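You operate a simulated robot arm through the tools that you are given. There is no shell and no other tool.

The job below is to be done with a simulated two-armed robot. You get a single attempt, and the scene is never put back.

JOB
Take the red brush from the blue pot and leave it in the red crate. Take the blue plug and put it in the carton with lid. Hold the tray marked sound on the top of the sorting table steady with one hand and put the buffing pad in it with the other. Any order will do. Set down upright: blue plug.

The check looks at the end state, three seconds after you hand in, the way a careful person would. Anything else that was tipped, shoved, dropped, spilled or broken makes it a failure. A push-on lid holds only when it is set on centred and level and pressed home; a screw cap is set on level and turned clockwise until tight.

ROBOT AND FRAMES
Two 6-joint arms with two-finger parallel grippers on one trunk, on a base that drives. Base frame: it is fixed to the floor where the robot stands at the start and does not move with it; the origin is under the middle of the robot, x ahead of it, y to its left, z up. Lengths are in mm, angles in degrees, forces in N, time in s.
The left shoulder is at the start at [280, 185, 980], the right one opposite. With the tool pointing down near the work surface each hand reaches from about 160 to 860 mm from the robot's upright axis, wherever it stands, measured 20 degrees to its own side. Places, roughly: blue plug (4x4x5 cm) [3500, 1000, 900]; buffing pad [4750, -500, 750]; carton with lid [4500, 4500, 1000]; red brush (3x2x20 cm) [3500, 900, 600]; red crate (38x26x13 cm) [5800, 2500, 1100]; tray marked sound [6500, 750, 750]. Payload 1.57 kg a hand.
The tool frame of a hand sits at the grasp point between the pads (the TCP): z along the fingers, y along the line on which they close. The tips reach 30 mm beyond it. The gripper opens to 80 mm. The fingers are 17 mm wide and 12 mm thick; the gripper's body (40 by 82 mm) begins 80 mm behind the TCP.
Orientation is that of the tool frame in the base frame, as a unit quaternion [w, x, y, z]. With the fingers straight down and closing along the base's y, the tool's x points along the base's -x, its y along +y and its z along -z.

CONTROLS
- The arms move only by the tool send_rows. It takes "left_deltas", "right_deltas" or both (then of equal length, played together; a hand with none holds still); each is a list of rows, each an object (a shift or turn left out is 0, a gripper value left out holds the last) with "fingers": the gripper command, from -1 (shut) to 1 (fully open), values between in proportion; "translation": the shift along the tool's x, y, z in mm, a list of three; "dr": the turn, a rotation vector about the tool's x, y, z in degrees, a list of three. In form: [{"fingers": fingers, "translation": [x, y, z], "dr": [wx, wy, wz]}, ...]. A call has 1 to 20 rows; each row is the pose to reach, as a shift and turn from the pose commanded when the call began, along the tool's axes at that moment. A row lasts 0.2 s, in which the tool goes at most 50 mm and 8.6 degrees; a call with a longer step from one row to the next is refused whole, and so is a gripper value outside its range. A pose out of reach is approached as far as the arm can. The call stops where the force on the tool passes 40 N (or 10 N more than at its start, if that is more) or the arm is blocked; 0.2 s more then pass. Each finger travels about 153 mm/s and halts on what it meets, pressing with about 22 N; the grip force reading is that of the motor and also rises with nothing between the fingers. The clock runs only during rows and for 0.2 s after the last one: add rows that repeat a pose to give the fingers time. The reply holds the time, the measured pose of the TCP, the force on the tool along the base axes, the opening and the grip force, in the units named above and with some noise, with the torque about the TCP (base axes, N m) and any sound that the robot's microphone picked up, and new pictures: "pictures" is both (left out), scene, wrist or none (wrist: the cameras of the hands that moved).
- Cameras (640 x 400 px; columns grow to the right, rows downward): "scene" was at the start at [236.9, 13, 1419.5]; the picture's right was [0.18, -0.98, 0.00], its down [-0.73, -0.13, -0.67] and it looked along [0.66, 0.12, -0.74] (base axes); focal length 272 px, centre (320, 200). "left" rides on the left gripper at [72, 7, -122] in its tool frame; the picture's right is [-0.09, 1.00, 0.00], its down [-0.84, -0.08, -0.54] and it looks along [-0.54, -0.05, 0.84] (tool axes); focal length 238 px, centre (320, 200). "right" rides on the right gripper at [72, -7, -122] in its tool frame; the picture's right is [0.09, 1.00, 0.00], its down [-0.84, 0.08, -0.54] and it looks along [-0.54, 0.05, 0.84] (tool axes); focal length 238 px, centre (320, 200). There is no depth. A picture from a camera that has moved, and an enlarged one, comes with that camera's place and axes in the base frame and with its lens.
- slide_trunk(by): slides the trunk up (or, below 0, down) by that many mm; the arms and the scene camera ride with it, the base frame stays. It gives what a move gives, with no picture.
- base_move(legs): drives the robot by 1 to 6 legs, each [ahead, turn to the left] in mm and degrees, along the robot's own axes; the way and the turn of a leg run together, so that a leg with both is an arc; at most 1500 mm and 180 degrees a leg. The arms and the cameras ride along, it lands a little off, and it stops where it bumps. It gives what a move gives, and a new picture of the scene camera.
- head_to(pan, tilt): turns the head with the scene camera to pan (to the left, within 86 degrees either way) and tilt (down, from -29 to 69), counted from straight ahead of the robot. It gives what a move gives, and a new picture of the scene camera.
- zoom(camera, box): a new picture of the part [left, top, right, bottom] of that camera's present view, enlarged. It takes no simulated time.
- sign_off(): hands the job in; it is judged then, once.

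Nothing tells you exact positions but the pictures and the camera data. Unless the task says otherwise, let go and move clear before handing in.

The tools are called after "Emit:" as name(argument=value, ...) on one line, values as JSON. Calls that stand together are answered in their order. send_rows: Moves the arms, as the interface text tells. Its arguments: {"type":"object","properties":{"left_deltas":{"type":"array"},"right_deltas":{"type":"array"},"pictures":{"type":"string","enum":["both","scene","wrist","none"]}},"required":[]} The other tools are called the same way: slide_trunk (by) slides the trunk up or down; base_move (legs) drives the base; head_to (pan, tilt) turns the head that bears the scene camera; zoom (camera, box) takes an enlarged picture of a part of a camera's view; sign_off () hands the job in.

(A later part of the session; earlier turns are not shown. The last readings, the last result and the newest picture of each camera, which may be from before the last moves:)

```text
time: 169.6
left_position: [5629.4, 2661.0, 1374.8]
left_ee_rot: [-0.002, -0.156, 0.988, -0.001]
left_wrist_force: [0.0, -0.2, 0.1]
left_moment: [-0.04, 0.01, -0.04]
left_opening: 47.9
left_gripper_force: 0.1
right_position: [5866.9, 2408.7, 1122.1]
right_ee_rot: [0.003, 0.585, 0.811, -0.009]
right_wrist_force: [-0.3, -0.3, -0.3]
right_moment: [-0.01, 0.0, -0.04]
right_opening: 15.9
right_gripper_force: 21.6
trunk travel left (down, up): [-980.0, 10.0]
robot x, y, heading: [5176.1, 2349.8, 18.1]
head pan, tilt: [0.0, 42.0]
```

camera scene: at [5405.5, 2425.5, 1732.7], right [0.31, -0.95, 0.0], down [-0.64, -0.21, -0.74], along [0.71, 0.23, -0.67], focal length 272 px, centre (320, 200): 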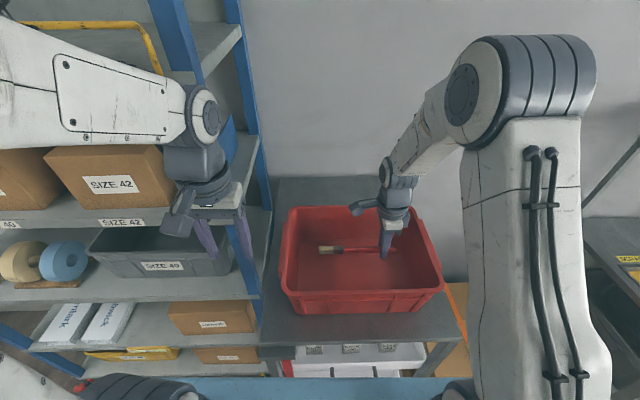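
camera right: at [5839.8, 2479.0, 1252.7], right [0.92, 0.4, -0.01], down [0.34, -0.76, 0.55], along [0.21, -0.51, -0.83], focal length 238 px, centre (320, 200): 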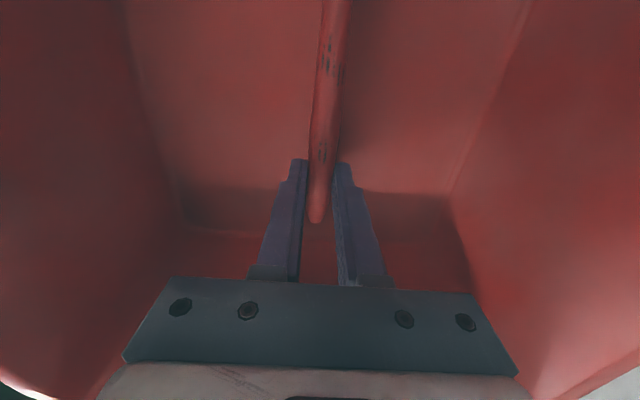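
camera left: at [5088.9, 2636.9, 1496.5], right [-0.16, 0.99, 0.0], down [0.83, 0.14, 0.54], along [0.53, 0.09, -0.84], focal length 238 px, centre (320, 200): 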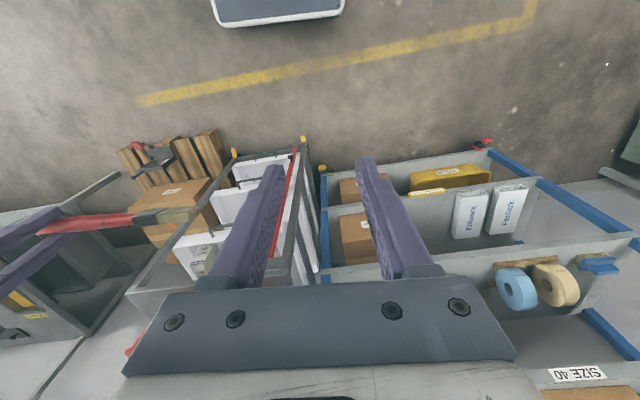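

Emit:
send_rows(right_deltas=[{"translation": [0, 0, 4]}, {"translation": [0, 0, 8]}, {"translation": [0, 0, 8]}], pictures="none")

Emit:
zoom(camera="scene", box=[270, 190, 462, 310])

```text
time: 170.3
left_position: [5630.2, 2660.9, 1375.5]
left_ee_rot: [-0.002, -0.157, 0.988, 0.0]
left_wrist_force: [0.2, 0.4, 0.7]
left_moment: [0.02, 0.05, 0.0]
left_opening: 47.8
left_gripper_force: 0.0
right_position: [5867.5, 2407.9, 1114.6]
right_ee_rot: [0.004, 0.586, 0.81, -0.007]
right_wrist_force: [2.3, -1.1, 6.3]
right_moment: [0.36, 0.05, -0.1]
right_opening: 15.8
right_gripper_force: 22.3
trunk travel left (down, up): [-980.0, 10.0]
robot x, y, heading: [5178.4, 2348.1, 18.2]
head pan, tilt: [0.0, 42.0]
```

```text
3.33 times, centred on (366, 250) of scene
camera zoom: at [5405.1, 2425.3, 1732.8], right [0.31, -0.95, 0.0], down [-0.64, -0.21, -0.74], along [0.71, 0.23, -0.67], focal length 905 px, centre (167, 33)
```

zoom: 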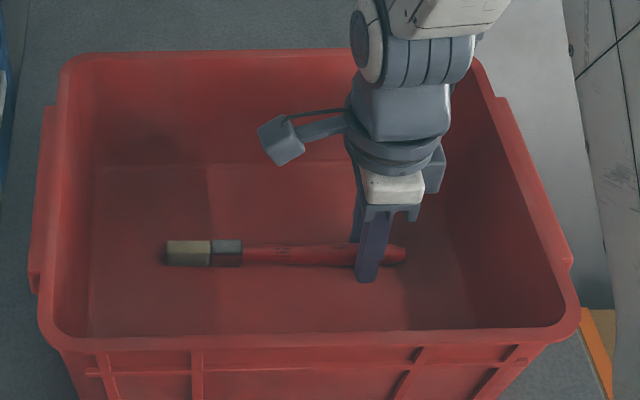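

Fingertips touch the crate floor. Easing up 2 mm and opening so the brush drops the last centimetre flat, then rising out.

Emit:
send_rows(right_deltas=[{"translation": [0, 0, -2]}, {"translation": [0, 0, -2], "fingers": -0.4}, {"translation": [0, 0, -2], "fingers": 0.0}, {"translation": [0, 0, -2], "fingers": 0.2}, {"translation": [0, 0, -2], "fingers": 0.2}, {"translation": [0, 0, -30], "fingers": 0.2}, {"translation": [0, 0, -75]}, {"translation": [0, 0, -120]}, {"translation": [0, 0, -165]}, {"translation": [0, 0, -205]}, {"translation": [0, 0, -205]}], pictures="both")

Emit:
zoom(camera="scene", box=[270, 190, 462, 310])

```text
time: 172.8
left_position: [5629.1, 2662.3, 1374.7]
left_ee_rot: [-0.003, -0.156, 0.988, -0.001]
left_wrist_force: [-0.1, -0.3, -0.6]
left_moment: [0.04, -0.02, 0.0]
left_opening: 47.9
left_gripper_force: 0.0
right_position: [5871.3, 2411.7, 1317.5]
right_ee_rot: [0.004, 0.586, 0.81, -0.009]
right_wrist_force: [-0.4, 0.5, -0.5]
right_moment: [-0.03, -0.01, 0.02]
right_opening: 47.9
right_gripper_force: 0.0
trunk travel left (down, up): [-980.0, 10.0]
robot x, y, heading: [5173.8, 2351.2, 18.2]
head pan, tilt: [0.0, 42.0]
camera scene: at [5405.1, 2425.4, 1732.8], right [0.31, -0.95, 0.0], down [-0.64, -0.21, -0.74], along [0.71, 0.23, -0.67], focal length 272 px, centre (320, 200)
camera right: at [5842.4, 2480.5, 1438.0], right [0.92, 0.4, -0.01], down [0.34, -0.76, 0.55], along [0.21, -0.51, -0.83], focal length 238 px, centre (320, 200)
```

scene: 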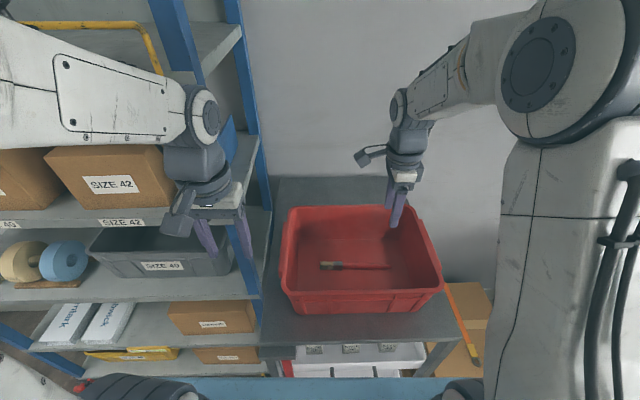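
right: 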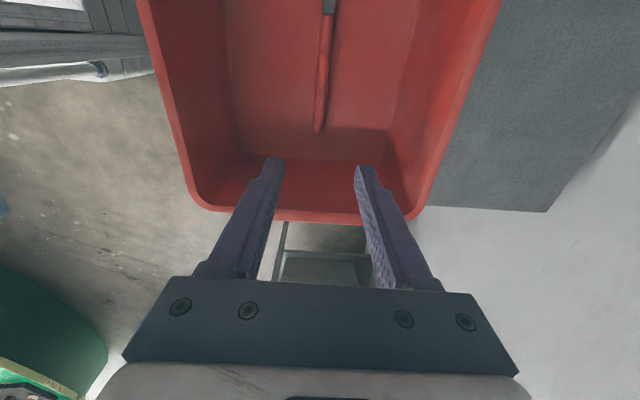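

```text
3.33 times, centred on (366, 250) of scene
camera zoom: at [5405.1, 2425.4, 1732.8], right [0.31, -0.95, 0.0], down [-0.64, -0.21, -0.74], along [0.71, 0.23, -0.67], focal length 905 px, centre (167, 33)
```

zoom: 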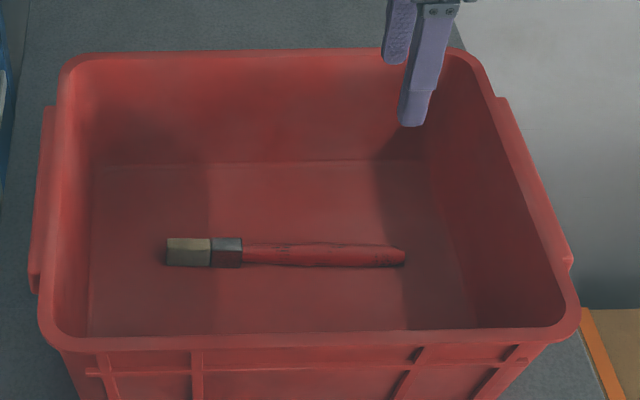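

The brush lies flat in the red crate. Now for the pad and the tray: I'll back away from the trolley and look toward the sorting tables and the carousel.

Emit:
base_move(legs=[[-450, 0]])

Emit:
head_to(pan=-50, tilt=18)

Emit:
head_to(pan=-86, tilt=20)

```text
time: 175.5
left_position: [5196.8, 2519.3, 1373.7]
left_ee_rot: [-0.003, -0.157, 0.988, -0.001]
left_wrist_force: [0.6, 0.4, 0.0]
left_moment: [0.02, -0.02, -0.03]
left_opening: 47.9
left_gripper_force: 0.0
right_position: [5438.9, 2268.1, 1317.6]
right_ee_rot: [0.003, 0.586, 0.81, -0.009]
right_wrist_force: [0.0, 0.3, 0.2]
right_moment: [-0.03, -0.03, 0.0]
right_opening: 47.7
right_gripper_force: 0.0
trunk travel left (down, up): [-980.0, 10.0]
robot x, y, heading: [4744.5, 2209.7, 18.2]
head pan, tilt: [0.0, 42.0]
camera scene: at [4972.3, 2283.3, 1732.8], right [0.31, -0.95, 0.0], down [-0.64, -0.21, -0.74], along [0.71, 0.23, -0.67], focal length 272 px, centre (320, 200)
```

scene: 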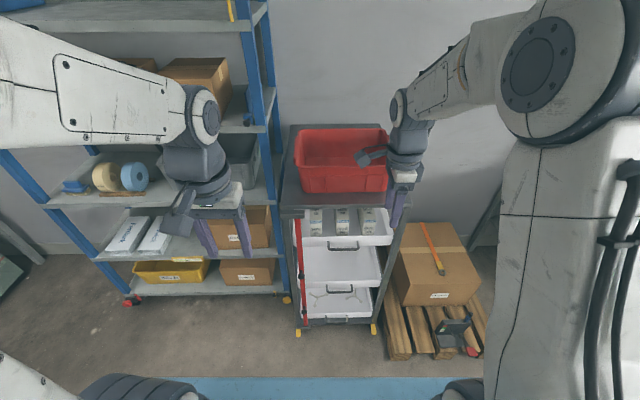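

```text
time: 176.7
left_position: [5197.1, 2518.4, 1374.5]
left_ee_rot: [-0.003, -0.157, 0.988, -0.001]
left_wrist_force: [0.7, 0.4, -0.7]
left_moment: [0.0, -0.01, 0.03]
left_opening: 47.7
left_gripper_force: 0.0
right_position: [5437.9, 2268.8, 1317.6]
right_ee_rot: [0.003, 0.586, 0.811, -0.008]
right_wrist_force: [0.0, -0.7, 0.1]
right_moment: [-0.02, -0.01, -0.05]
right_opening: 48.3
right_gripper_force: 0.2
trunk travel left (down, up): [-980.0, 10.0]
robot x, y, heading: [4739.8, 2207.9, 18.3]
head pan, tilt: [-50.0, 18.0]
camera scene: at [4972.3, 2208.1, 1770.3], right [-0.53, -0.85, 0.0], down [-0.26, 0.16, -0.95], along [0.81, -0.5, -0.31], focal length 272 px, centre (320, 200)
```

scene: 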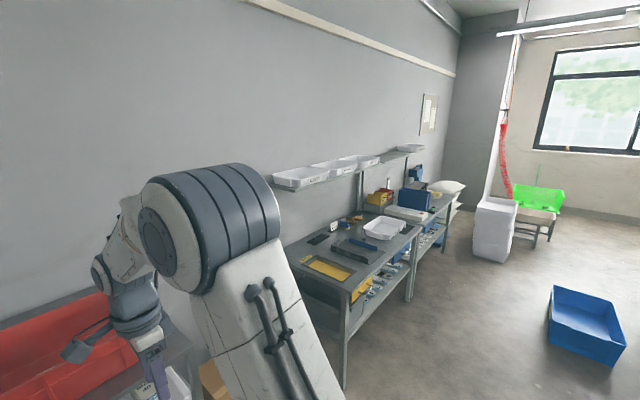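

```text
time: 177.7
left_position: [5198.2, 2519.3, 1374.8]
left_ee_rot: [-0.003, -0.157, 0.988, -0.001]
left_wrist_force: [-0.4, 0.2, 0.2]
left_moment: [0.03, -0.01, -0.02]
left_opening: 48.0
left_gripper_force: 0.1
right_position: [5438.0, 2268.8, 1317.7]
right_ee_rot: [0.004, 0.586, 0.81, -0.009]
right_wrist_force: [-0.2, 0.5, -0.2]
right_moment: [0.06, 0.02, 0.01]
right_opening: 48.1
right_gripper_force: 0.1
trunk travel left (down, up): [-980.0, 10.0]
robot x, y, heading: [4739.3, 2208.6, 18.3]
head pan, tilt: [-85.9, 20.0]
camera scene: at [4928.3, 2171.0, 1767.1], right [-0.93, -0.38, 0.0], down [-0.13, 0.32, -0.94], along [0.36, -0.87, -0.34], focal length 272 px, centre (320, 200)
```

scene: 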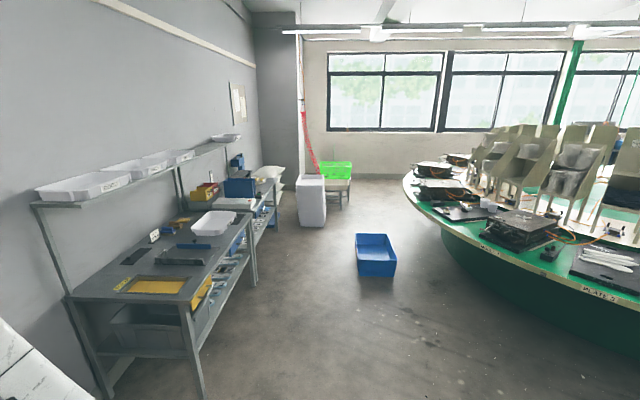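

A clear view down the aisle: sorting table with the SOUND tray on the left, carousel on the right, blue bin between. Zooming for the tray and for the pad around (4750, −500).

Emit:
zoom(camera="scene", box=[390, 150, 550, 250])

Emit:
zoom(camera="scene", box=[400, 170, 480, 220])

Emit:
zoom(camera="scene", box=[120, 150, 320, 275])

```text
4.00 times, centred on (470, 200) of scene
camera zoom: at [4928.3, 2171.0, 1767.1], right [-0.93, -0.38, 0.0], down [-0.13, 0.32, -0.94], along [0.36, -0.87, -0.34], focal length 1086 px, centre (-280, 200)
```

zoom: 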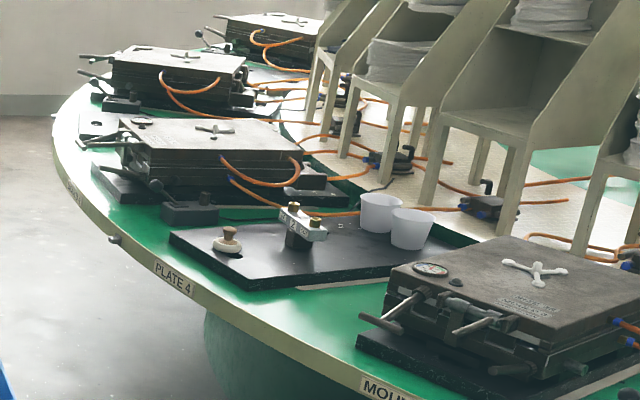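

```text
8.00 times, centred on (440, 195) of scene
camera zoom: at [4928.3, 2171.0, 1767.1], right [-0.93, -0.38, 0.0], down [-0.13, 0.32, -0.94], along [0.36, -0.87, -0.34], focal length 2173 px, centre (-640, 240)
```

zoom: 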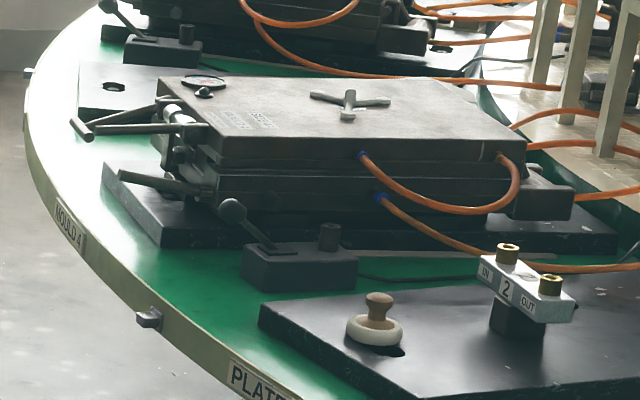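

```text
3.20 times, centred on (220, 212) of scene
camera zoom: at [4928.3, 2171.0, 1767.1], right [-0.93, -0.38, 0.0], down [-0.13, 0.32, -0.94], along [0.36, -0.87, -0.34], focal length 869 px, centre (640, 160)
```

zoom: 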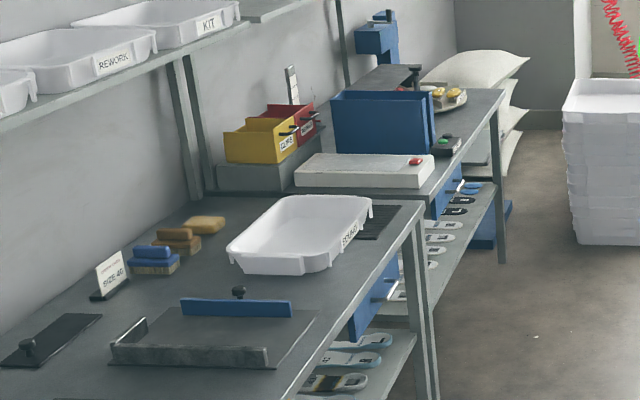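

I can see the buffing pad: a white disc with a wooden knob on the black plate at "PLATE 4", about (4720, −510), z≈770; the SOUND tray is on the sorting table near (6440, 700). A blue bin stands in the aisle, so I'll approach the pad from its near side with the left hand. First I retract the right hand, then drive down.

Emit:
send_rows(right_deltas=[{"translation": [0, -40, 0]}, {"translation": [0, -80, 0]}, {"translation": [0, -120, 0]}, {"translation": [0, -150, 0]}, {"translation": [0, -150, 0]}], pictures="none")

Emit:
base_move(legs=[[0, -105.7], [900, 0]])

Emit:
head_to(pan=0, tilt=25)

```text
time: 178.9
left_position: [5196.7, 2518.8, 1374.1]
left_ee_rot: [-0.003, -0.157, 0.988, 0.0]
left_wrist_force: [0.4, -0.6, -0.1]
left_moment: [0.04, 0.0, -0.02]
left_opening: 47.9
left_gripper_force: 0.0
right_position: [5294.9, 2223.6, 1319.8]
right_ee_rot: [0.003, 0.587, 0.81, -0.01]
right_wrist_force: [0.2, -0.1, -0.4]
right_moment: [0.01, -0.02, 0.0]
right_opening: 47.9
right_gripper_force: 0.0
trunk travel left (down, up): [-980.0, 10.0]
robot x, y, heading: [4742.1, 2207.3, 18.1]
head pan, tilt: [-85.9, 20.0]
```

```text
time: 188.0
left_position: [5006.0, 795.9, 1375.1]
left_ee_rot: [-0.001, 0.679, 0.734, 0.002]
left_wrist_force: [0.4, -0.1, 0.2]
left_moment: [0.0, 0.0, 0.03]
left_opening: 48.0
left_gripper_force: 0.0
right_position: [4695.4, 770.7, 1319.0]
right_ee_rot: [-0.004, 0.999, 0.039, -0.008]
right_wrist_force: [0.9, -0.1, -0.3]
right_moment: [0.02, 0.03, -0.02]
right_opening: 47.8
right_gripper_force: 0.1
trunk travel left (down, up): [-980.0, 10.0]
robot x, y, heading: [4809.2, 1314.7, -85.4]
head pan, tilt: [-85.9, 20.0]
camera scene: at [4731.3, 1137.4, 1767.1], right [-0.15, 0.99, 0.0], down [0.34, 0.05, -0.94], along [-0.93, -0.14, -0.34], focal length 272 px, centre (320, 200)
```

scene: 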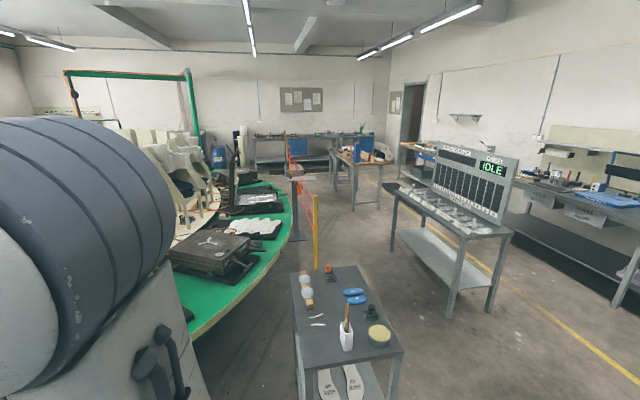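

```text
time: 189.6
left_position: [5007.2, 795.8, 1375.4]
left_ee_rot: [-0.002, 0.68, 0.734, 0.001]
left_wrist_force: [0.1, 0.0, -0.2]
left_moment: [-0.01, 0.03, 0.0]
left_opening: 47.8
left_gripper_force: 0.1
right_position: [4695.6, 771.3, 1320.2]
right_ee_rot: [-0.005, 0.999, 0.04, -0.008]
right_wrist_force: [0.0, 0.1, 0.3]
right_moment: [-0.03, 0.0, -0.04]
right_opening: 48.2
right_gripper_force: 0.0
trunk travel left (down, up): [-980.0, 10.0]
robot x, y, heading: [4810.0, 1309.6, -85.1]
head pan, tilt: [0.0, 25.0]
camera scene: at [4830.6, 1059.5, 1759.0], right [-1.0, -0.08, 0.0], down [-0.03, 0.42, -0.91], along [0.07, -0.9, -0.42], focal length 272 px, centre (320, 200)
```

scene: 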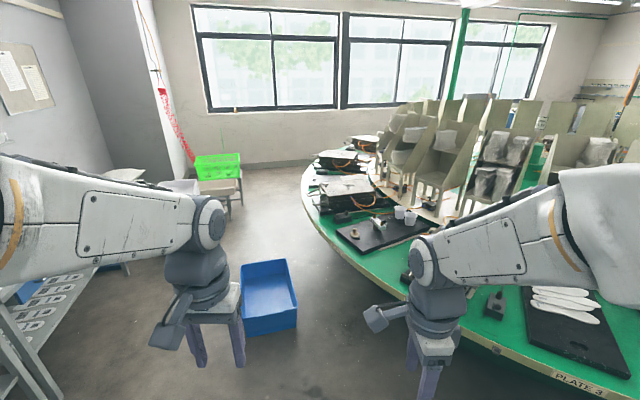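

Good position so far. Zooming on the pad to refine it before driving on.

Emit:
zoom(camera="scene", box=[310, 180, 470, 280])

Emit:
zoom(camera="scene", box=[330, 205, 394, 245])

```text
4.00 times, centred on (390, 230) of scene
camera zoom: at [4830.6, 1059.5, 1759.0], right [-1.0, -0.08, 0.0], down [-0.03, 0.42, -0.91], along [0.07, -0.9, -0.42], focal length 1086 px, centre (40, 80)
```

zoom: 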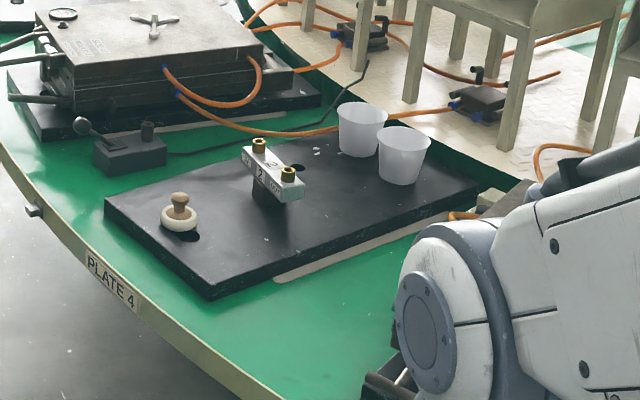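

```text
10.00 times, centred on (362, 225) of scene
camera zoom: at [4830.6, 1059.5, 1759.0], right [-1.0, -0.08, 0.0], down [-0.03, 0.42, -0.91], along [0.07, -0.9, -0.42], focal length 2716 px, centre (-100, -50)
```

zoom: 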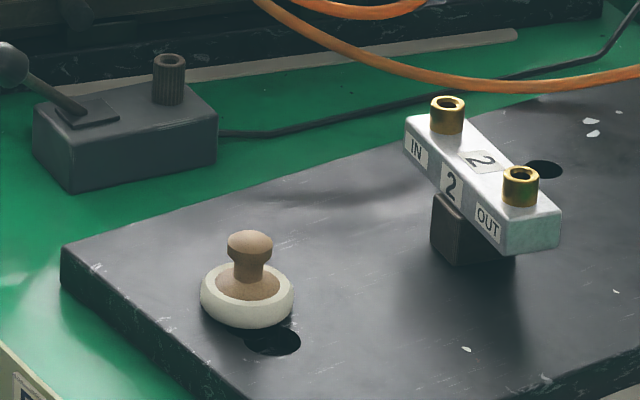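

Two views agree: pad base at (4727, −498, 777), knob top ≈ z 835, knob head ≈ 30 mm wide. Driving down beside the rim and turning partly toward it.

Emit:
base_move(legs=[[0, -4], [900, 0], [0, -29]])

Emit:
head_to(pan=20, tilt=42)

```text
time: 196.2
left_position: [4692.9, -124.5, 1374.6]
left_ee_rot: [-0.001, 0.863, 0.505, 0.002]
left_wrist_force: [0.0, 0.6, 0.1]
left_moment: [0.0, -0.02, 0.03]
left_opening: 48.0
left_gripper_force: 0.1
right_position: [4419.5, 26.2, 1319.2]
right_ee_rot: [-0.007, 0.968, -0.251, -0.006]
right_wrist_force: [-0.2, -0.3, -1.1]
right_moment: [-0.01, -0.02, -0.03]
right_opening: 48.1
right_gripper_force: 0.1
trunk travel left (down, up): [-980.0, 10.0]
robot x, y, heading: [4817.6, 412.0, -119.4]
head pan, tilt: [0.0, 25.0]
camera scene: at [4693.4, 191.2, 1759.0], right [-0.87, 0.49, 0.0], down [0.21, 0.37, -0.91], along [-0.44, -0.79, -0.42], focal length 272 px, centre (320, 200)
```

scene: 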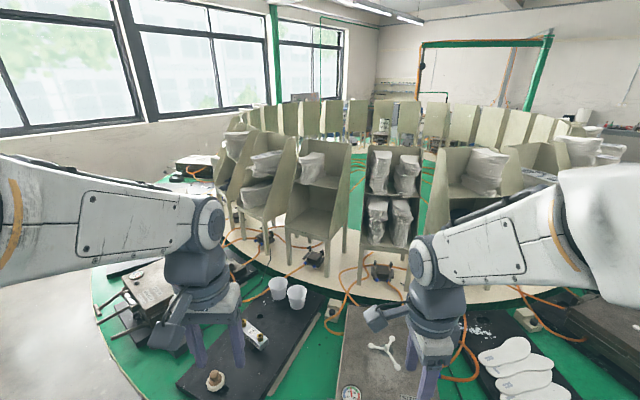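

```text
time: 197.1
left_position: [4693.6, -125.0, 1374.5]
left_ee_rot: [-0.001, 0.863, 0.505, 0.002]
left_wrist_force: [0.4, -0.4, -0.3]
left_moment: [-0.01, 0.0, -0.01]
left_opening: 48.2
left_gripper_force: 0.0
right_position: [4421.0, 26.8, 1319.2]
right_ee_rot: [-0.007, 0.968, -0.251, -0.006]
right_wrist_force: [0.0, 0.1, -0.8]
right_moment: [-0.04, 0.0, -0.04]
right_opening: 47.8
right_gripper_force: 0.0
trunk travel left (down, up): [-980.0, 10.0]
robot x, y, heading: [4818.3, 413.7, -119.3]
head pan, tilt: [20.0, 42.0]
camera scene: at [4725.0, 189.0, 1732.8], right [-0.99, 0.16, 0.0], down [0.11, 0.66, -0.74], along [-0.12, -0.73, -0.67], focal length 272 px, centre (320, 200)
```

scene: 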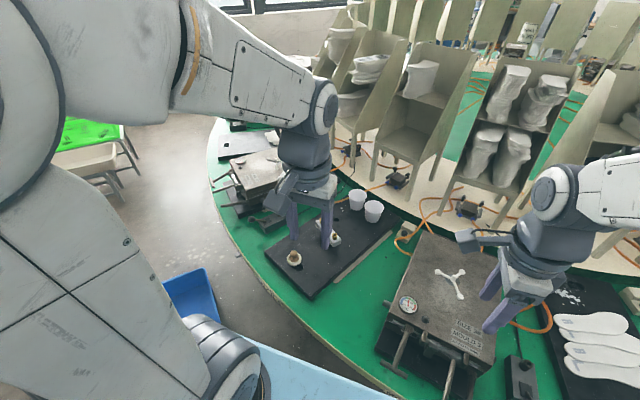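

The pad is confirmed at (4723, −497). I'll move 120 mm in, lower the trunk, and bring the left hand over it.

Emit:
base_move(legs=[[120, 0]])

Emit:
slide_trunk(by=-270)

Emit:
head_to(pan=20, tilt=45)

```text
time: 198.3
left_position: [4633.2, -229.6, 1374.5]
left_ee_rot: [-0.002, 0.863, 0.505, 0.002]
left_wrist_force: [0.3, 0.2, 0.2]
left_moment: [-0.01, -0.04, 0.01]
left_opening: 48.1
left_gripper_force: 0.1
right_position: [4362.1, -77.6, 1318.5]
right_ee_rot: [-0.007, 0.968, -0.25, -0.006]
right_wrist_force: [-0.2, 0.3, 0.2]
right_moment: [0.04, 0.02, -0.03]
right_opening: 47.7
right_gripper_force: 0.1
trunk travel left (down, up): [-980.0, 10.0]
robot x, y, heading: [4755.4, 306.9, -119.4]
head pan, tilt: [20.0, 42.0]
camera scene: at [4666.1, 83.9, 1732.6], right [-0.99, 0.16, 0.0], down [0.11, 0.66, -0.74], along [-0.12, -0.73, -0.67], focal length 272 px, centre (320, 200)
```

scene: 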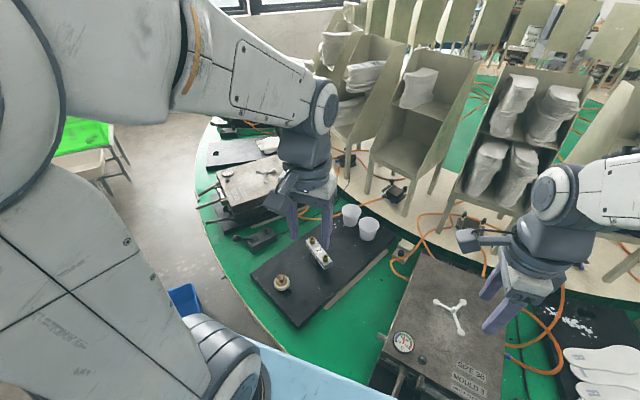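

```text
time: 201.0
left_position: [4634.2, -229.4, 1105.8]
left_ee_rot: [-0.001, 0.864, 0.504, 0.003]
left_wrist_force: [0.6, 0.1, -0.1]
left_moment: [-0.02, 0.02, -0.01]
left_opening: 48.0
left_gripper_force: 0.1
right_position: [4360.5, -77.7, 1050.0]
right_ee_rot: [-0.007, 0.968, -0.251, -0.006]
right_wrist_force: [-1.0, 0.2, 0.4]
right_moment: [0.01, -0.01, 0.03]
right_opening: 47.8
right_gripper_force: 0.1
trunk travel left (down, up): [-710.0, 280.0]
robot x, y, heading: [4759.2, 310.4, -119.3]
head pan, tilt: [20.0, 42.0]
```

```text
time: 201.7
left_position: [4632.9, -230.7, 1105.4]
left_ee_rot: [-0.002, 0.864, 0.504, 0.002]
left_wrist_force: [-0.9, 1.0, 0.4]
left_moment: [-0.01, 0.0, -0.02]
left_opening: 47.9
left_gripper_force: 0.1
right_position: [4360.4, -77.1, 1049.3]
right_ee_rot: [-0.007, 0.968, -0.251, -0.006]
right_wrist_force: [-0.1, -0.1, -0.7]
right_moment: [0.0, -0.02, -0.01]
right_opening: 48.1
right_gripper_force: 0.0
trunk travel left (down, up): [-710.0, 280.0]
robot x, y, heading: [4759.1, 306.5, -119.5]
head pan, tilt: [20.0, 45.0]
camera scene: at [4666.6, 86.4, 1458.4], right [-0.99, 0.16, 0.0], down [0.11, 0.7, -0.71], along [-0.11, -0.7, -0.71], focal length 272 px, centre (320, 200)
```

scene: 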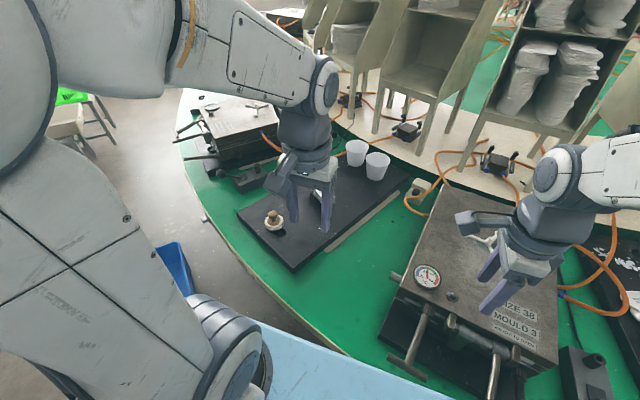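

Bringing the left hand over the pad, then checking with the wrist camera.

Emit:
send_rows(left_deltas=[{"translation": [-26, 30, 0], "fingers": 0.6}, {"translation": [-52, 60, 0]}, {"translation": [-78, 90, 10]}, {"translation": [-104, 118, 30]}, {"translation": [-130, 146, 55]}, {"translation": [-156, 176, 80]}, {"translation": [-176, 200, 105]}, {"translation": [-188, 211, 125]}, {"translation": [-188, 211, 125]}], pictures="both")

Emit:
zoom(camera="left", box=[200, 50, 440, 200])

```text
time: 203.7
left_position: [4725.3, -497.3, 979.7]
left_ee_rot: [-0.001, 0.863, 0.504, 0.002]
left_wrist_force: [-0.8, 0.6, 0.9]
left_moment: [0.01, -0.01, 0.0]
left_opening: 63.9
left_gripper_force: 0.0
right_position: [4362.5, -77.9, 1048.9]
right_ee_rot: [-0.007, 0.968, -0.252, -0.006]
right_wrist_force: [0.3, 0.6, -0.2]
right_moment: [-0.02, -0.03, 0.01]
right_opening: 47.9
right_gripper_force: 0.1
trunk travel left (down, up): [-710.0, 280.0]
robot x, y, heading: [4760.7, 303.4, -119.5]
head pan, tilt: [20.0, 45.0]
camera scene: at [4666.7, 86.2, 1458.4], right [-0.99, 0.16, 0.0], down [0.11, 0.7, -0.71], along [-0.11, -0.7, -0.71], focal length 272 px, centre (320, 200)
camera left: at [4768.4, -438.5, 1101.0], right [0.82, -0.57, 0.0], down [-0.48, -0.69, 0.54], along [-0.31, -0.44, -0.84], focal length 238 px, centre (320, 200)
```

scene: 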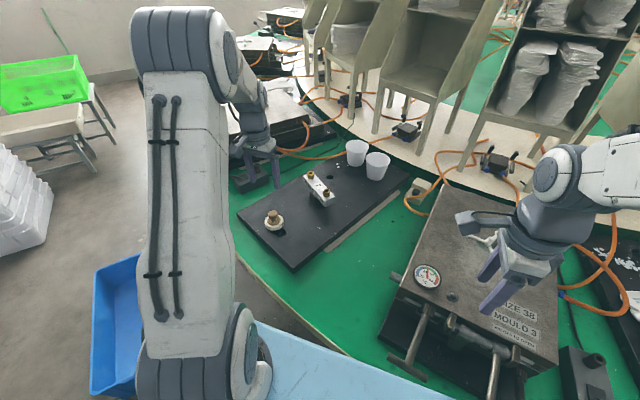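
left: 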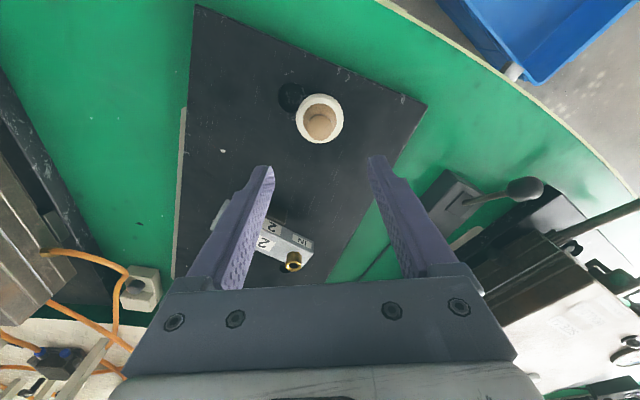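

```text
2.67 times, centred on (320, 125) of left
camera zoom: at [4768.4, -438.5, 1101.0], right [0.82, -0.57, 0.0], down [-0.48, -0.69, 0.54], along [-0.31, -0.44, -0.84], focal length 636 px, centre (320, 400)
```

zoom: 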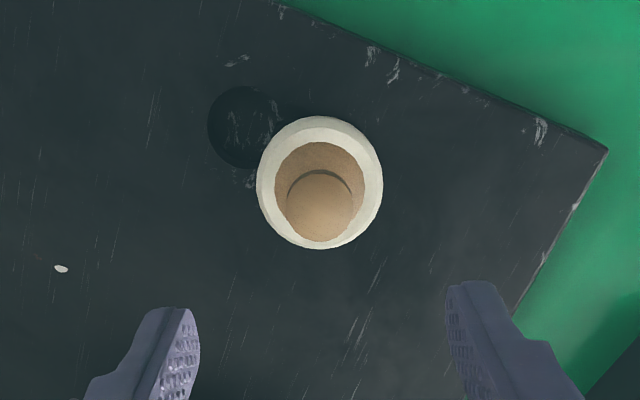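

The knob is right on the hand's axis. Descending toward it.

Emit:
send_rows(left_deltas=[{"translation": [-2, 0, 40]}, {"translation": [-3, 0, 80]}, {"translation": [-3, 0, 110]}, {"translation": [-3, 0, 110]}], pictures="wrist")

Emit:
zoom(camera="left", box=[200, 70, 440, 220])

Emit:
zoom(camera="scene", box=[220, 150, 348, 230])

```text
time: 204.7
left_position: [4726.1, -498.5, 867.6]
left_ee_rot: [-0.001, 0.863, 0.505, 0.002]
left_wrist_force: [0.0, -0.6, -0.1]
left_moment: [-0.03, -0.02, 0.0]
left_opening: 63.8
left_gripper_force: 0.0
right_position: [4361.8, -78.2, 1049.6]
right_ee_rot: [-0.007, 0.968, -0.251, -0.006]
right_wrist_force: [0.3, -0.9, 0.0]
right_moment: [-0.04, 0.01, -0.01]
right_opening: 48.0
right_gripper_force: 0.1
trunk travel left (down, up): [-710.0, 280.0]
robot x, y, heading: [4760.5, 306.9, -119.2]
head pan, tilt: [20.0, 45.0]
camera left: at [4767.6, -438.7, 989.3], right [0.82, -0.57, 0.0], down [-0.48, -0.69, 0.54], along [-0.31, -0.44, -0.84], focal length 238 px, centre (320, 200)
```

left: 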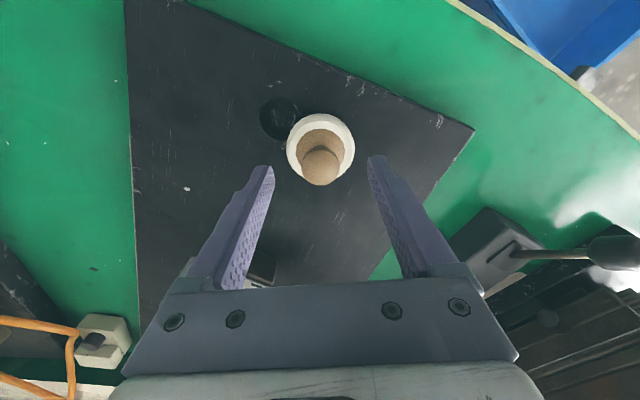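

```text
2.67 times, centred on (320, 145) of left
camera zoom: at [4767.6, -438.7, 989.3], right [0.82, -0.57, 0.0], down [-0.48, -0.69, 0.54], along [-0.31, -0.44, -0.84], focal length 636 px, centre (320, 347)
```

zoom: 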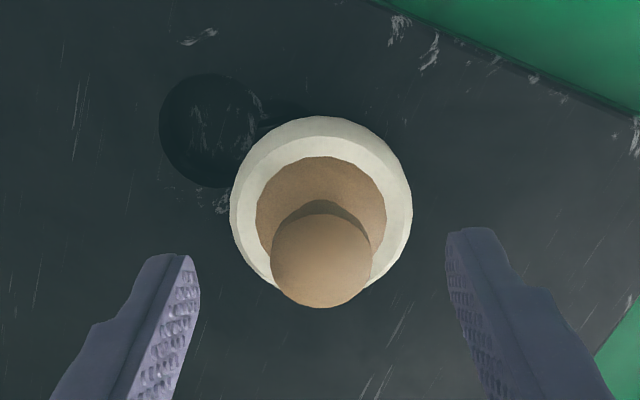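

```text
5.00 times, centred on (284, 190) of scene
camera zoom: at [4666.6, 86.2, 1458.4], right [-0.99, 0.16, 0.0], down [0.11, 0.7, -0.71], along [-0.11, -0.7, -0.71], focal length 1358 px, centre (500, 250)
```

zoom: 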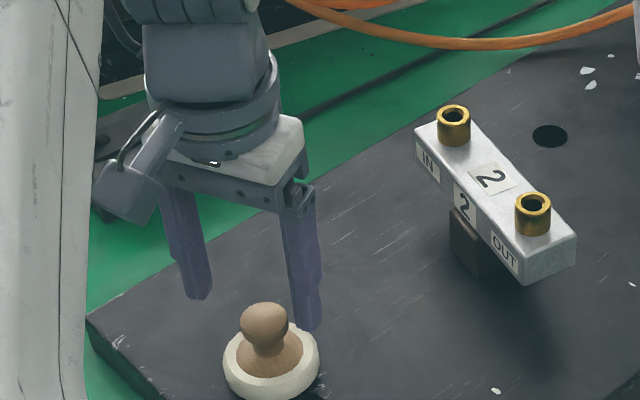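

Aligned within a millimetre or two. Lowering so the tips stay just above the white ring, then closing on the knob.

Emit:
send_rows(left_deltas=[{"translation": [-1, 0, 15]}, {"translation": [-1, 0, 29]}, {"translation": [-1, 0, 29]}, {"translation": [-1, 0, 29], "fingers": 0.0}, {"translation": [-1, 0, 29], "fingers": -0.4}, {"translation": [-1, 0, 29], "fingers": -1}, {"translation": [-1, 0, 29], "fingers": -1}, {"translation": [-1, 0, 29], "fingers": -1}], pictures="wrist")

Emit:
zoom(camera="scene", box=[220, 150, 348, 230])

```text
time: 206.5
left_position: [4724.6, -499.0, 840.2]
left_ee_rot: [-0.002, 0.864, 0.504, 0.002]
left_wrist_force: [-0.3, 0.4, 0.2]
left_moment: [0.02, 0.0, 0.01]
left_opening: 28.8
left_gripper_force: 21.9
right_position: [4361.3, -77.5, 1048.5]
right_ee_rot: [-0.007, 0.968, -0.251, -0.006]
right_wrist_force: [0.0, 0.1, 1.2]
right_moment: [-0.01, -0.02, -0.03]
right_opening: 48.0
right_gripper_force: 0.1
trunk travel left (down, up): [-710.0, 280.0]
robot x, y, heading: [4758.7, 308.7, -119.1]
head pan, tilt: [20.0, 45.0]
camera left: at [4767.5, -439.6, 960.4], right [0.82, -0.57, 0.0], down [-0.48, -0.69, 0.54], along [-0.31, -0.44, -0.84], focal length 238 px, centre (320, 200)
```

left: 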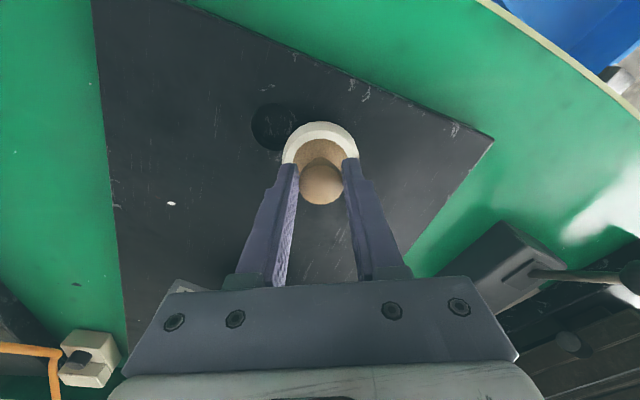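

```text
5.00 times, centred on (284, 190) of scene
camera zoom: at [4666.6, 86.3, 1458.4], right [-0.99, 0.16, 0.0], down [0.11, 0.7, -0.71], along [-0.11, -0.7, -0.71], focal length 1358 px, centre (500, 250)
```

zoom: 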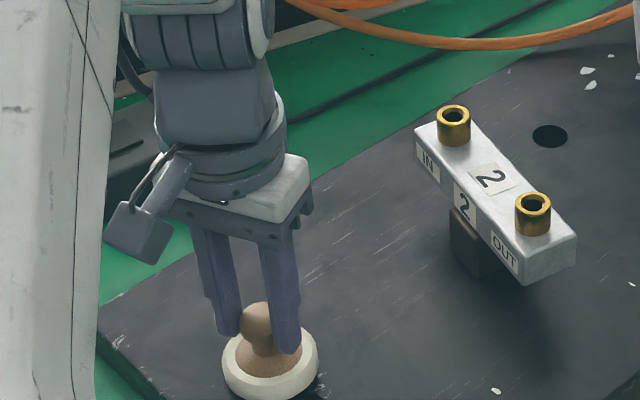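

The knob is gripped (29 mm). Lifting.

Emit:
send_rows(left_deltas=[{"translation": [0, 0, -15]}, {"translation": [0, 0, -40]}, {"translation": [0, 0, -80]}, {"translation": [0, 0, -125]}, {"translation": [0, 0, -165]}, {"translation": [0, 0, -165]}], pictures="both")

```text
time: 207.9
left_position: [4723.8, -498.4, 1006.3]
left_ee_rot: [-0.001, 0.863, 0.505, 0.003]
left_wrist_force: [-0.5, -0.5, -0.4]
left_moment: [0.01, -0.02, -0.03]
left_opening: 28.8
left_gripper_force: 22.3
right_position: [4360.3, -78.2, 1049.5]
right_ee_rot: [-0.008, 0.968, -0.251, -0.007]
right_wrist_force: [-0.7, 0.4, 0.0]
right_moment: [-0.02, -0.01, 0.02]
right_opening: 48.0
right_gripper_force: 0.0
trunk travel left (down, up): [-710.0, 280.0]
robot x, y, heading: [4760.1, 305.0, -119.3]
head pan, tilt: [20.0, 45.0]
camera scene: at [4666.7, 86.5, 1458.5], right [-0.99, 0.16, 0.0], down [0.11, 0.7, -0.71], along [-0.11, -0.7, -0.71], focal length 272 px, centre (320, 200)
camera left: at [4767.0, -439.6, 1127.2], right [0.82, -0.57, 0.0], down [-0.48, -0.69, 0.54], along [-0.31, -0.44, -0.84], focal length 238 px, centre (320, 200)
```

scene: 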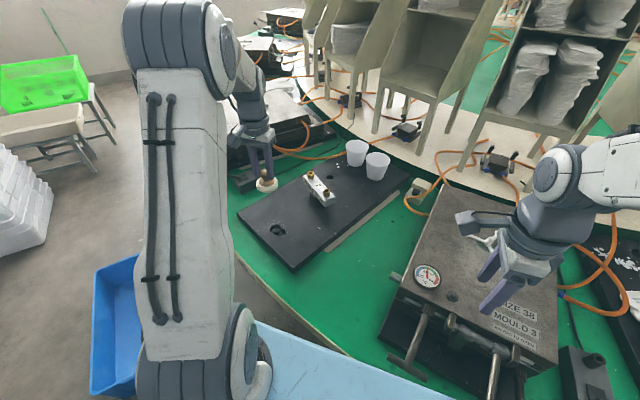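
left: 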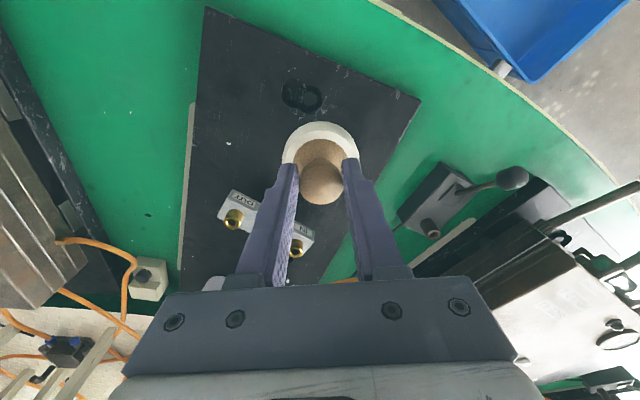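

The pad is in the left hand. I'll draw that hand back to my side, raise the trunk a little, then reverse away from the carousel and turn toward the sorting table.

Emit:
send_rows(left_deltas=[{"translation": [24, -28, -10]}, {"translation": [48, -56, -20]}, {"translation": [72, -84, -30]}, {"translation": [96, -112, -40]}, {"translation": [120, -140, -50]}, {"translation": [144, -168, -60]}, {"translation": [168, -196, -70]}, {"translation": [188, -211, -80]}, {"translation": [188, -211, -80]}], pictures="none")

Emit:
slide_trunk(by=150)

Emit:
base_move(legs=[[-500, 0], [0, 139]])

Emit:
head_to(pan=0, tilt=25)

```text
time: 209.9
left_position: [4632.2, -231.8, 1086.4]
left_ee_rot: [-0.002, 0.863, 0.505, 0.002]
left_wrist_force: [0.5, 0.4, -1.7]
left_moment: [-0.02, 0.02, 0.0]
left_opening: 28.8
left_gripper_force: 22.2
right_position: [4361.7, -77.5, 1048.6]
right_ee_rot: [-0.007, 0.968, -0.251, -0.006]
right_wrist_force: [0.3, -0.1, 0.5]
right_moment: [0.0, 0.02, -0.01]
right_opening: 47.8
right_gripper_force: 0.0
trunk travel left (down, up): [-710.0, 280.0]
robot x, y, heading: [4760.9, 305.9, -119.4]
head pan, tilt: [20.0, 45.0]
```

```text
time: 211.6
left_position: [4632.0, -232.8, 1237.2]
left_ee_rot: [-0.001, 0.864, 0.504, 0.002]
left_wrist_force: [0.1, 0.4, -1.4]
left_moment: [0.01, 0.0, -0.01]
left_opening: 28.7
left_gripper_force: 22.4
right_position: [4361.0, -78.9, 1198.1]
right_ee_rot: [-0.007, 0.968, -0.251, -0.006]
right_wrist_force: [0.3, 0.0, 0.4]
right_moment: [-0.02, -0.01, 0.01]
right_opening: 48.1
right_gripper_force: 0.1
trunk travel left (down, up): [-860.0, 130.0]
robot x, y, heading: [4759.8, 303.2, -119.4]
head pan, tilt: [20.0, 45.0]
```

```text
time: 220.4
left_position: [5445.8, 1087.7, 1237.7]
left_ee_rot: [-0.002, -0.187, 0.982, -0.001]
left_wrist_force: [0.2, 0.5, -1.4]
left_moment: [0.0, -0.01, -0.01]
left_opening: 28.9
left_gripper_force: 21.9
right_position: [5557.3, 797.2, 1199.3]
right_ee_rot: [0.003, 0.562, 0.827, -0.009]
right_wrist_force: [-0.9, -0.9, -0.5]
right_moment: [0.0, 0.04, -0.01]
right_opening: 48.1
right_gripper_force: 0.0
trunk travel left (down, up): [-860.0, 130.0]
robot x, y, heading: [5008.4, 747.9, 21.8]
head pan, tilt: [20.0, 45.0]
camera scene: at [5214.8, 860.4, 1608.4], right [0.66, -0.75, 0.0], down [-0.53, -0.47, -0.71], along [0.53, 0.47, -0.71], focal length 272 px, centre (320, 200)
```

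scene: 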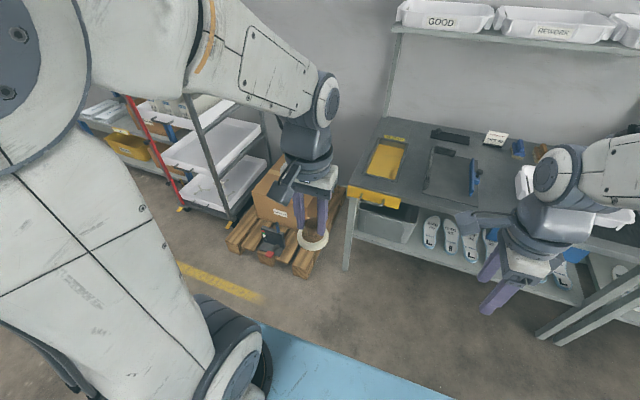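

```text
time: 221.2
left_position: [5445.3, 1087.6, 1236.7]
left_ee_rot: [-0.003, -0.187, 0.982, 0.0]
left_wrist_force: [-0.1, -0.1, -0.5]
left_moment: [0.01, 0.02, 0.0]
left_opening: 28.9
left_gripper_force: 22.3
right_position: [5556.8, 796.1, 1199.2]
right_ee_rot: [0.005, 0.561, 0.827, -0.009]
right_wrist_force: [0.1, -0.7, -0.1]
right_moment: [-0.02, -0.05, 0.0]
right_opening: 47.8
right_gripper_force: 0.0
trunk travel left (down, up): [-860.0, 130.0]
robot x, y, heading: [5007.3, 747.9, 21.8]
head pan, tilt: [0.0, 25.0]
camera scene: at [5239.6, 840.4, 1638.9], right [0.37, -0.93, 0.0], down [-0.39, -0.16, -0.91], along [0.84, 0.33, -0.42], focal length 272 px, centre (320, 200)
```

scene: 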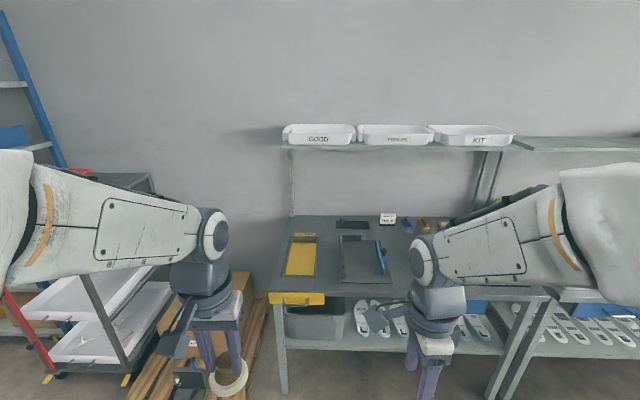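

The sorting table is right ahead; the SOUND tray is hidden behind my right forearm. Checking the right wrist camera.

Emit:
zoom(camera="right", box=[0, 0, 640, 400])

Emit:
head_to(pan=-30, tilt=25)

Emit:
zoom(camera="left", box=[0, 0, 640, 400])

```text
1.00 times, centred on (320, 200) of right (not enlarged: the box is as wide or as high as the picture)
camera zoom: at [5524.5, 864.6, 1319.2], right [0.89, 0.45, -0.01], down [0.38, -0.74, 0.55], along [0.24, -0.5, -0.83], focal length 238 px, centre (320, 200)
```

zoom: 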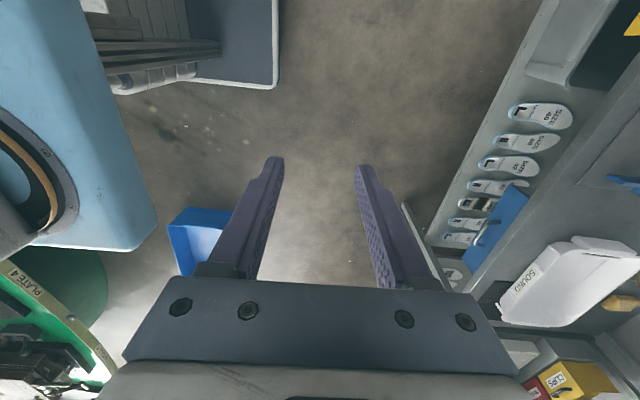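

```text
time: 222.2
left_position: [5444.4, 1087.1, 1236.0]
left_ee_rot: [-0.003, -0.186, 0.983, -0.001]
left_wrist_force: [0.4, 0.4, -0.9]
left_moment: [0.01, 0.01, -0.02]
left_opening: 28.7
left_gripper_force: 21.9
right_position: [5557.2, 795.9, 1199.8]
right_ee_rot: [0.004, 0.561, 0.828, -0.009]
right_wrist_force: [-0.4, 0.4, 1.0]
right_moment: [-0.04, -0.01, -0.04]
right_opening: 47.8
right_gripper_force: 0.0
trunk travel left (down, up): [-860.0, 130.0]
robot x, y, heading: [5004.7, 752.5, 21.7]
head pan, tilt: [-30.0, 25.0]
camera scene: at [5245.1, 793.0, 1639.0], right [-0.15, -0.99, 0.0], down [-0.42, 0.06, -0.91], along [0.9, -0.13, -0.42], focal length 272 px, centre (320, 200)
```

scene: 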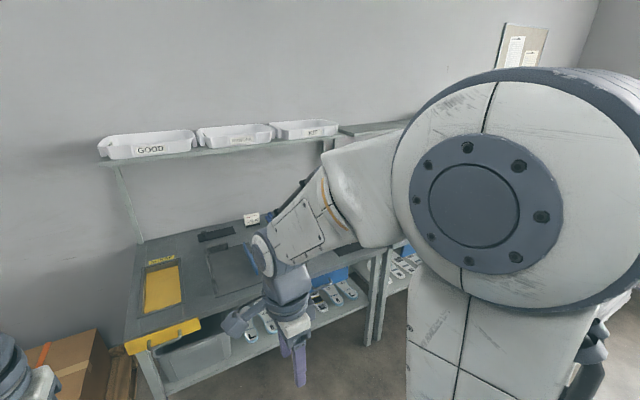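

```text
1.00 times, centred on (320, 200) of left (not enlarged: the box is as wide or as high as the picture)
camera zoom: at [5378.1, 1067.5, 1357.8], right [-0.28, 0.96, 0.0], down [0.81, 0.24, 0.54], along [0.52, 0.15, -0.84], focal length 238 px, centre (320, 200)
```

zoom: 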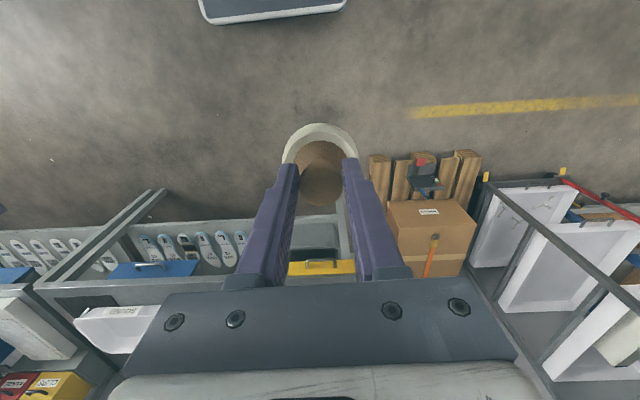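

The SOUND tray appears around (6480, 600) on the tabletop (z≈765), to my right. I'll move to a spot squarely in front of it, still a good distance off, and look again.

Emit:
base_move(legs=[[0, -63.5], [650, 0], [0, 62]])

Emit:
head_to(pan=0, tilt=30)

```text
time: 231.4
left_position: [5930.7, 638.7, 1237.7]
left_ee_rot: [-0.002, -0.178, 0.984, -0.001]
left_wrist_force: [-0.5, 0.2, 0.0]
left_moment: [0.01, -0.01, 0.03]
left_opening: 28.9
left_gripper_force: 21.8
right_position: [6036.4, 346.2, 1199.4]
right_ee_rot: [0.004, 0.567, 0.824, -0.007]
right_wrist_force: [-0.7, -0.3, -0.6]
right_moment: [0.0, -0.01, 0.0]
right_opening: 48.1
right_gripper_force: 0.1
trunk travel left (down, up): [-860.0, 130.0]
robot x, y, heading: [5483.7, 309.5, 20.8]
head pan, tilt: [-30.0, 25.0]
camera scene: at [5724.7, 347.7, 1639.0], right [-0.16, -0.99, 0.0], down [-0.42, 0.07, -0.91], along [0.89, -0.15, -0.42], focal length 272 px, centre (320, 200)
```

scene: 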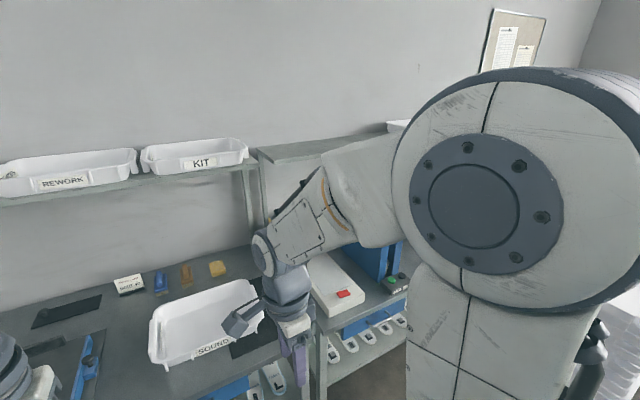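

```text
time: 232.3
left_position: [5929.2, 638.6, 1236.6]
left_ee_rot: [-0.002, -0.178, 0.984, -0.001]
left_wrist_force: [-0.2, -0.1, -0.6]
left_moment: [0.02, 0.02, 0.01]
left_opening: 28.8
left_gripper_force: 22.1
right_position: [6035.6, 345.9, 1198.0]
right_ee_rot: [0.004, 0.568, 0.823, -0.009]
right_wrist_force: [0.1, 0.5, -0.8]
right_moment: [0.0, -0.01, 0.01]
right_opening: 48.2
right_gripper_force: 0.0
trunk travel left (down, up): [-860.0, 130.0]
robot x, y, heading: [5486.0, 308.8, 20.7]
head pan, tilt: [0.0, 30.0]
camera scene: at [5718.4, 394.5, 1631.0], right [0.35, -0.94, 0.0], down [-0.47, -0.18, -0.87], along [0.81, 0.31, -0.5], focal length 272 px, centre (320, 200)
```

scene: 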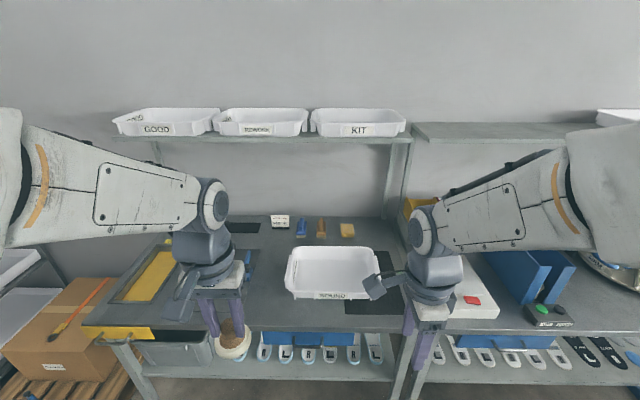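

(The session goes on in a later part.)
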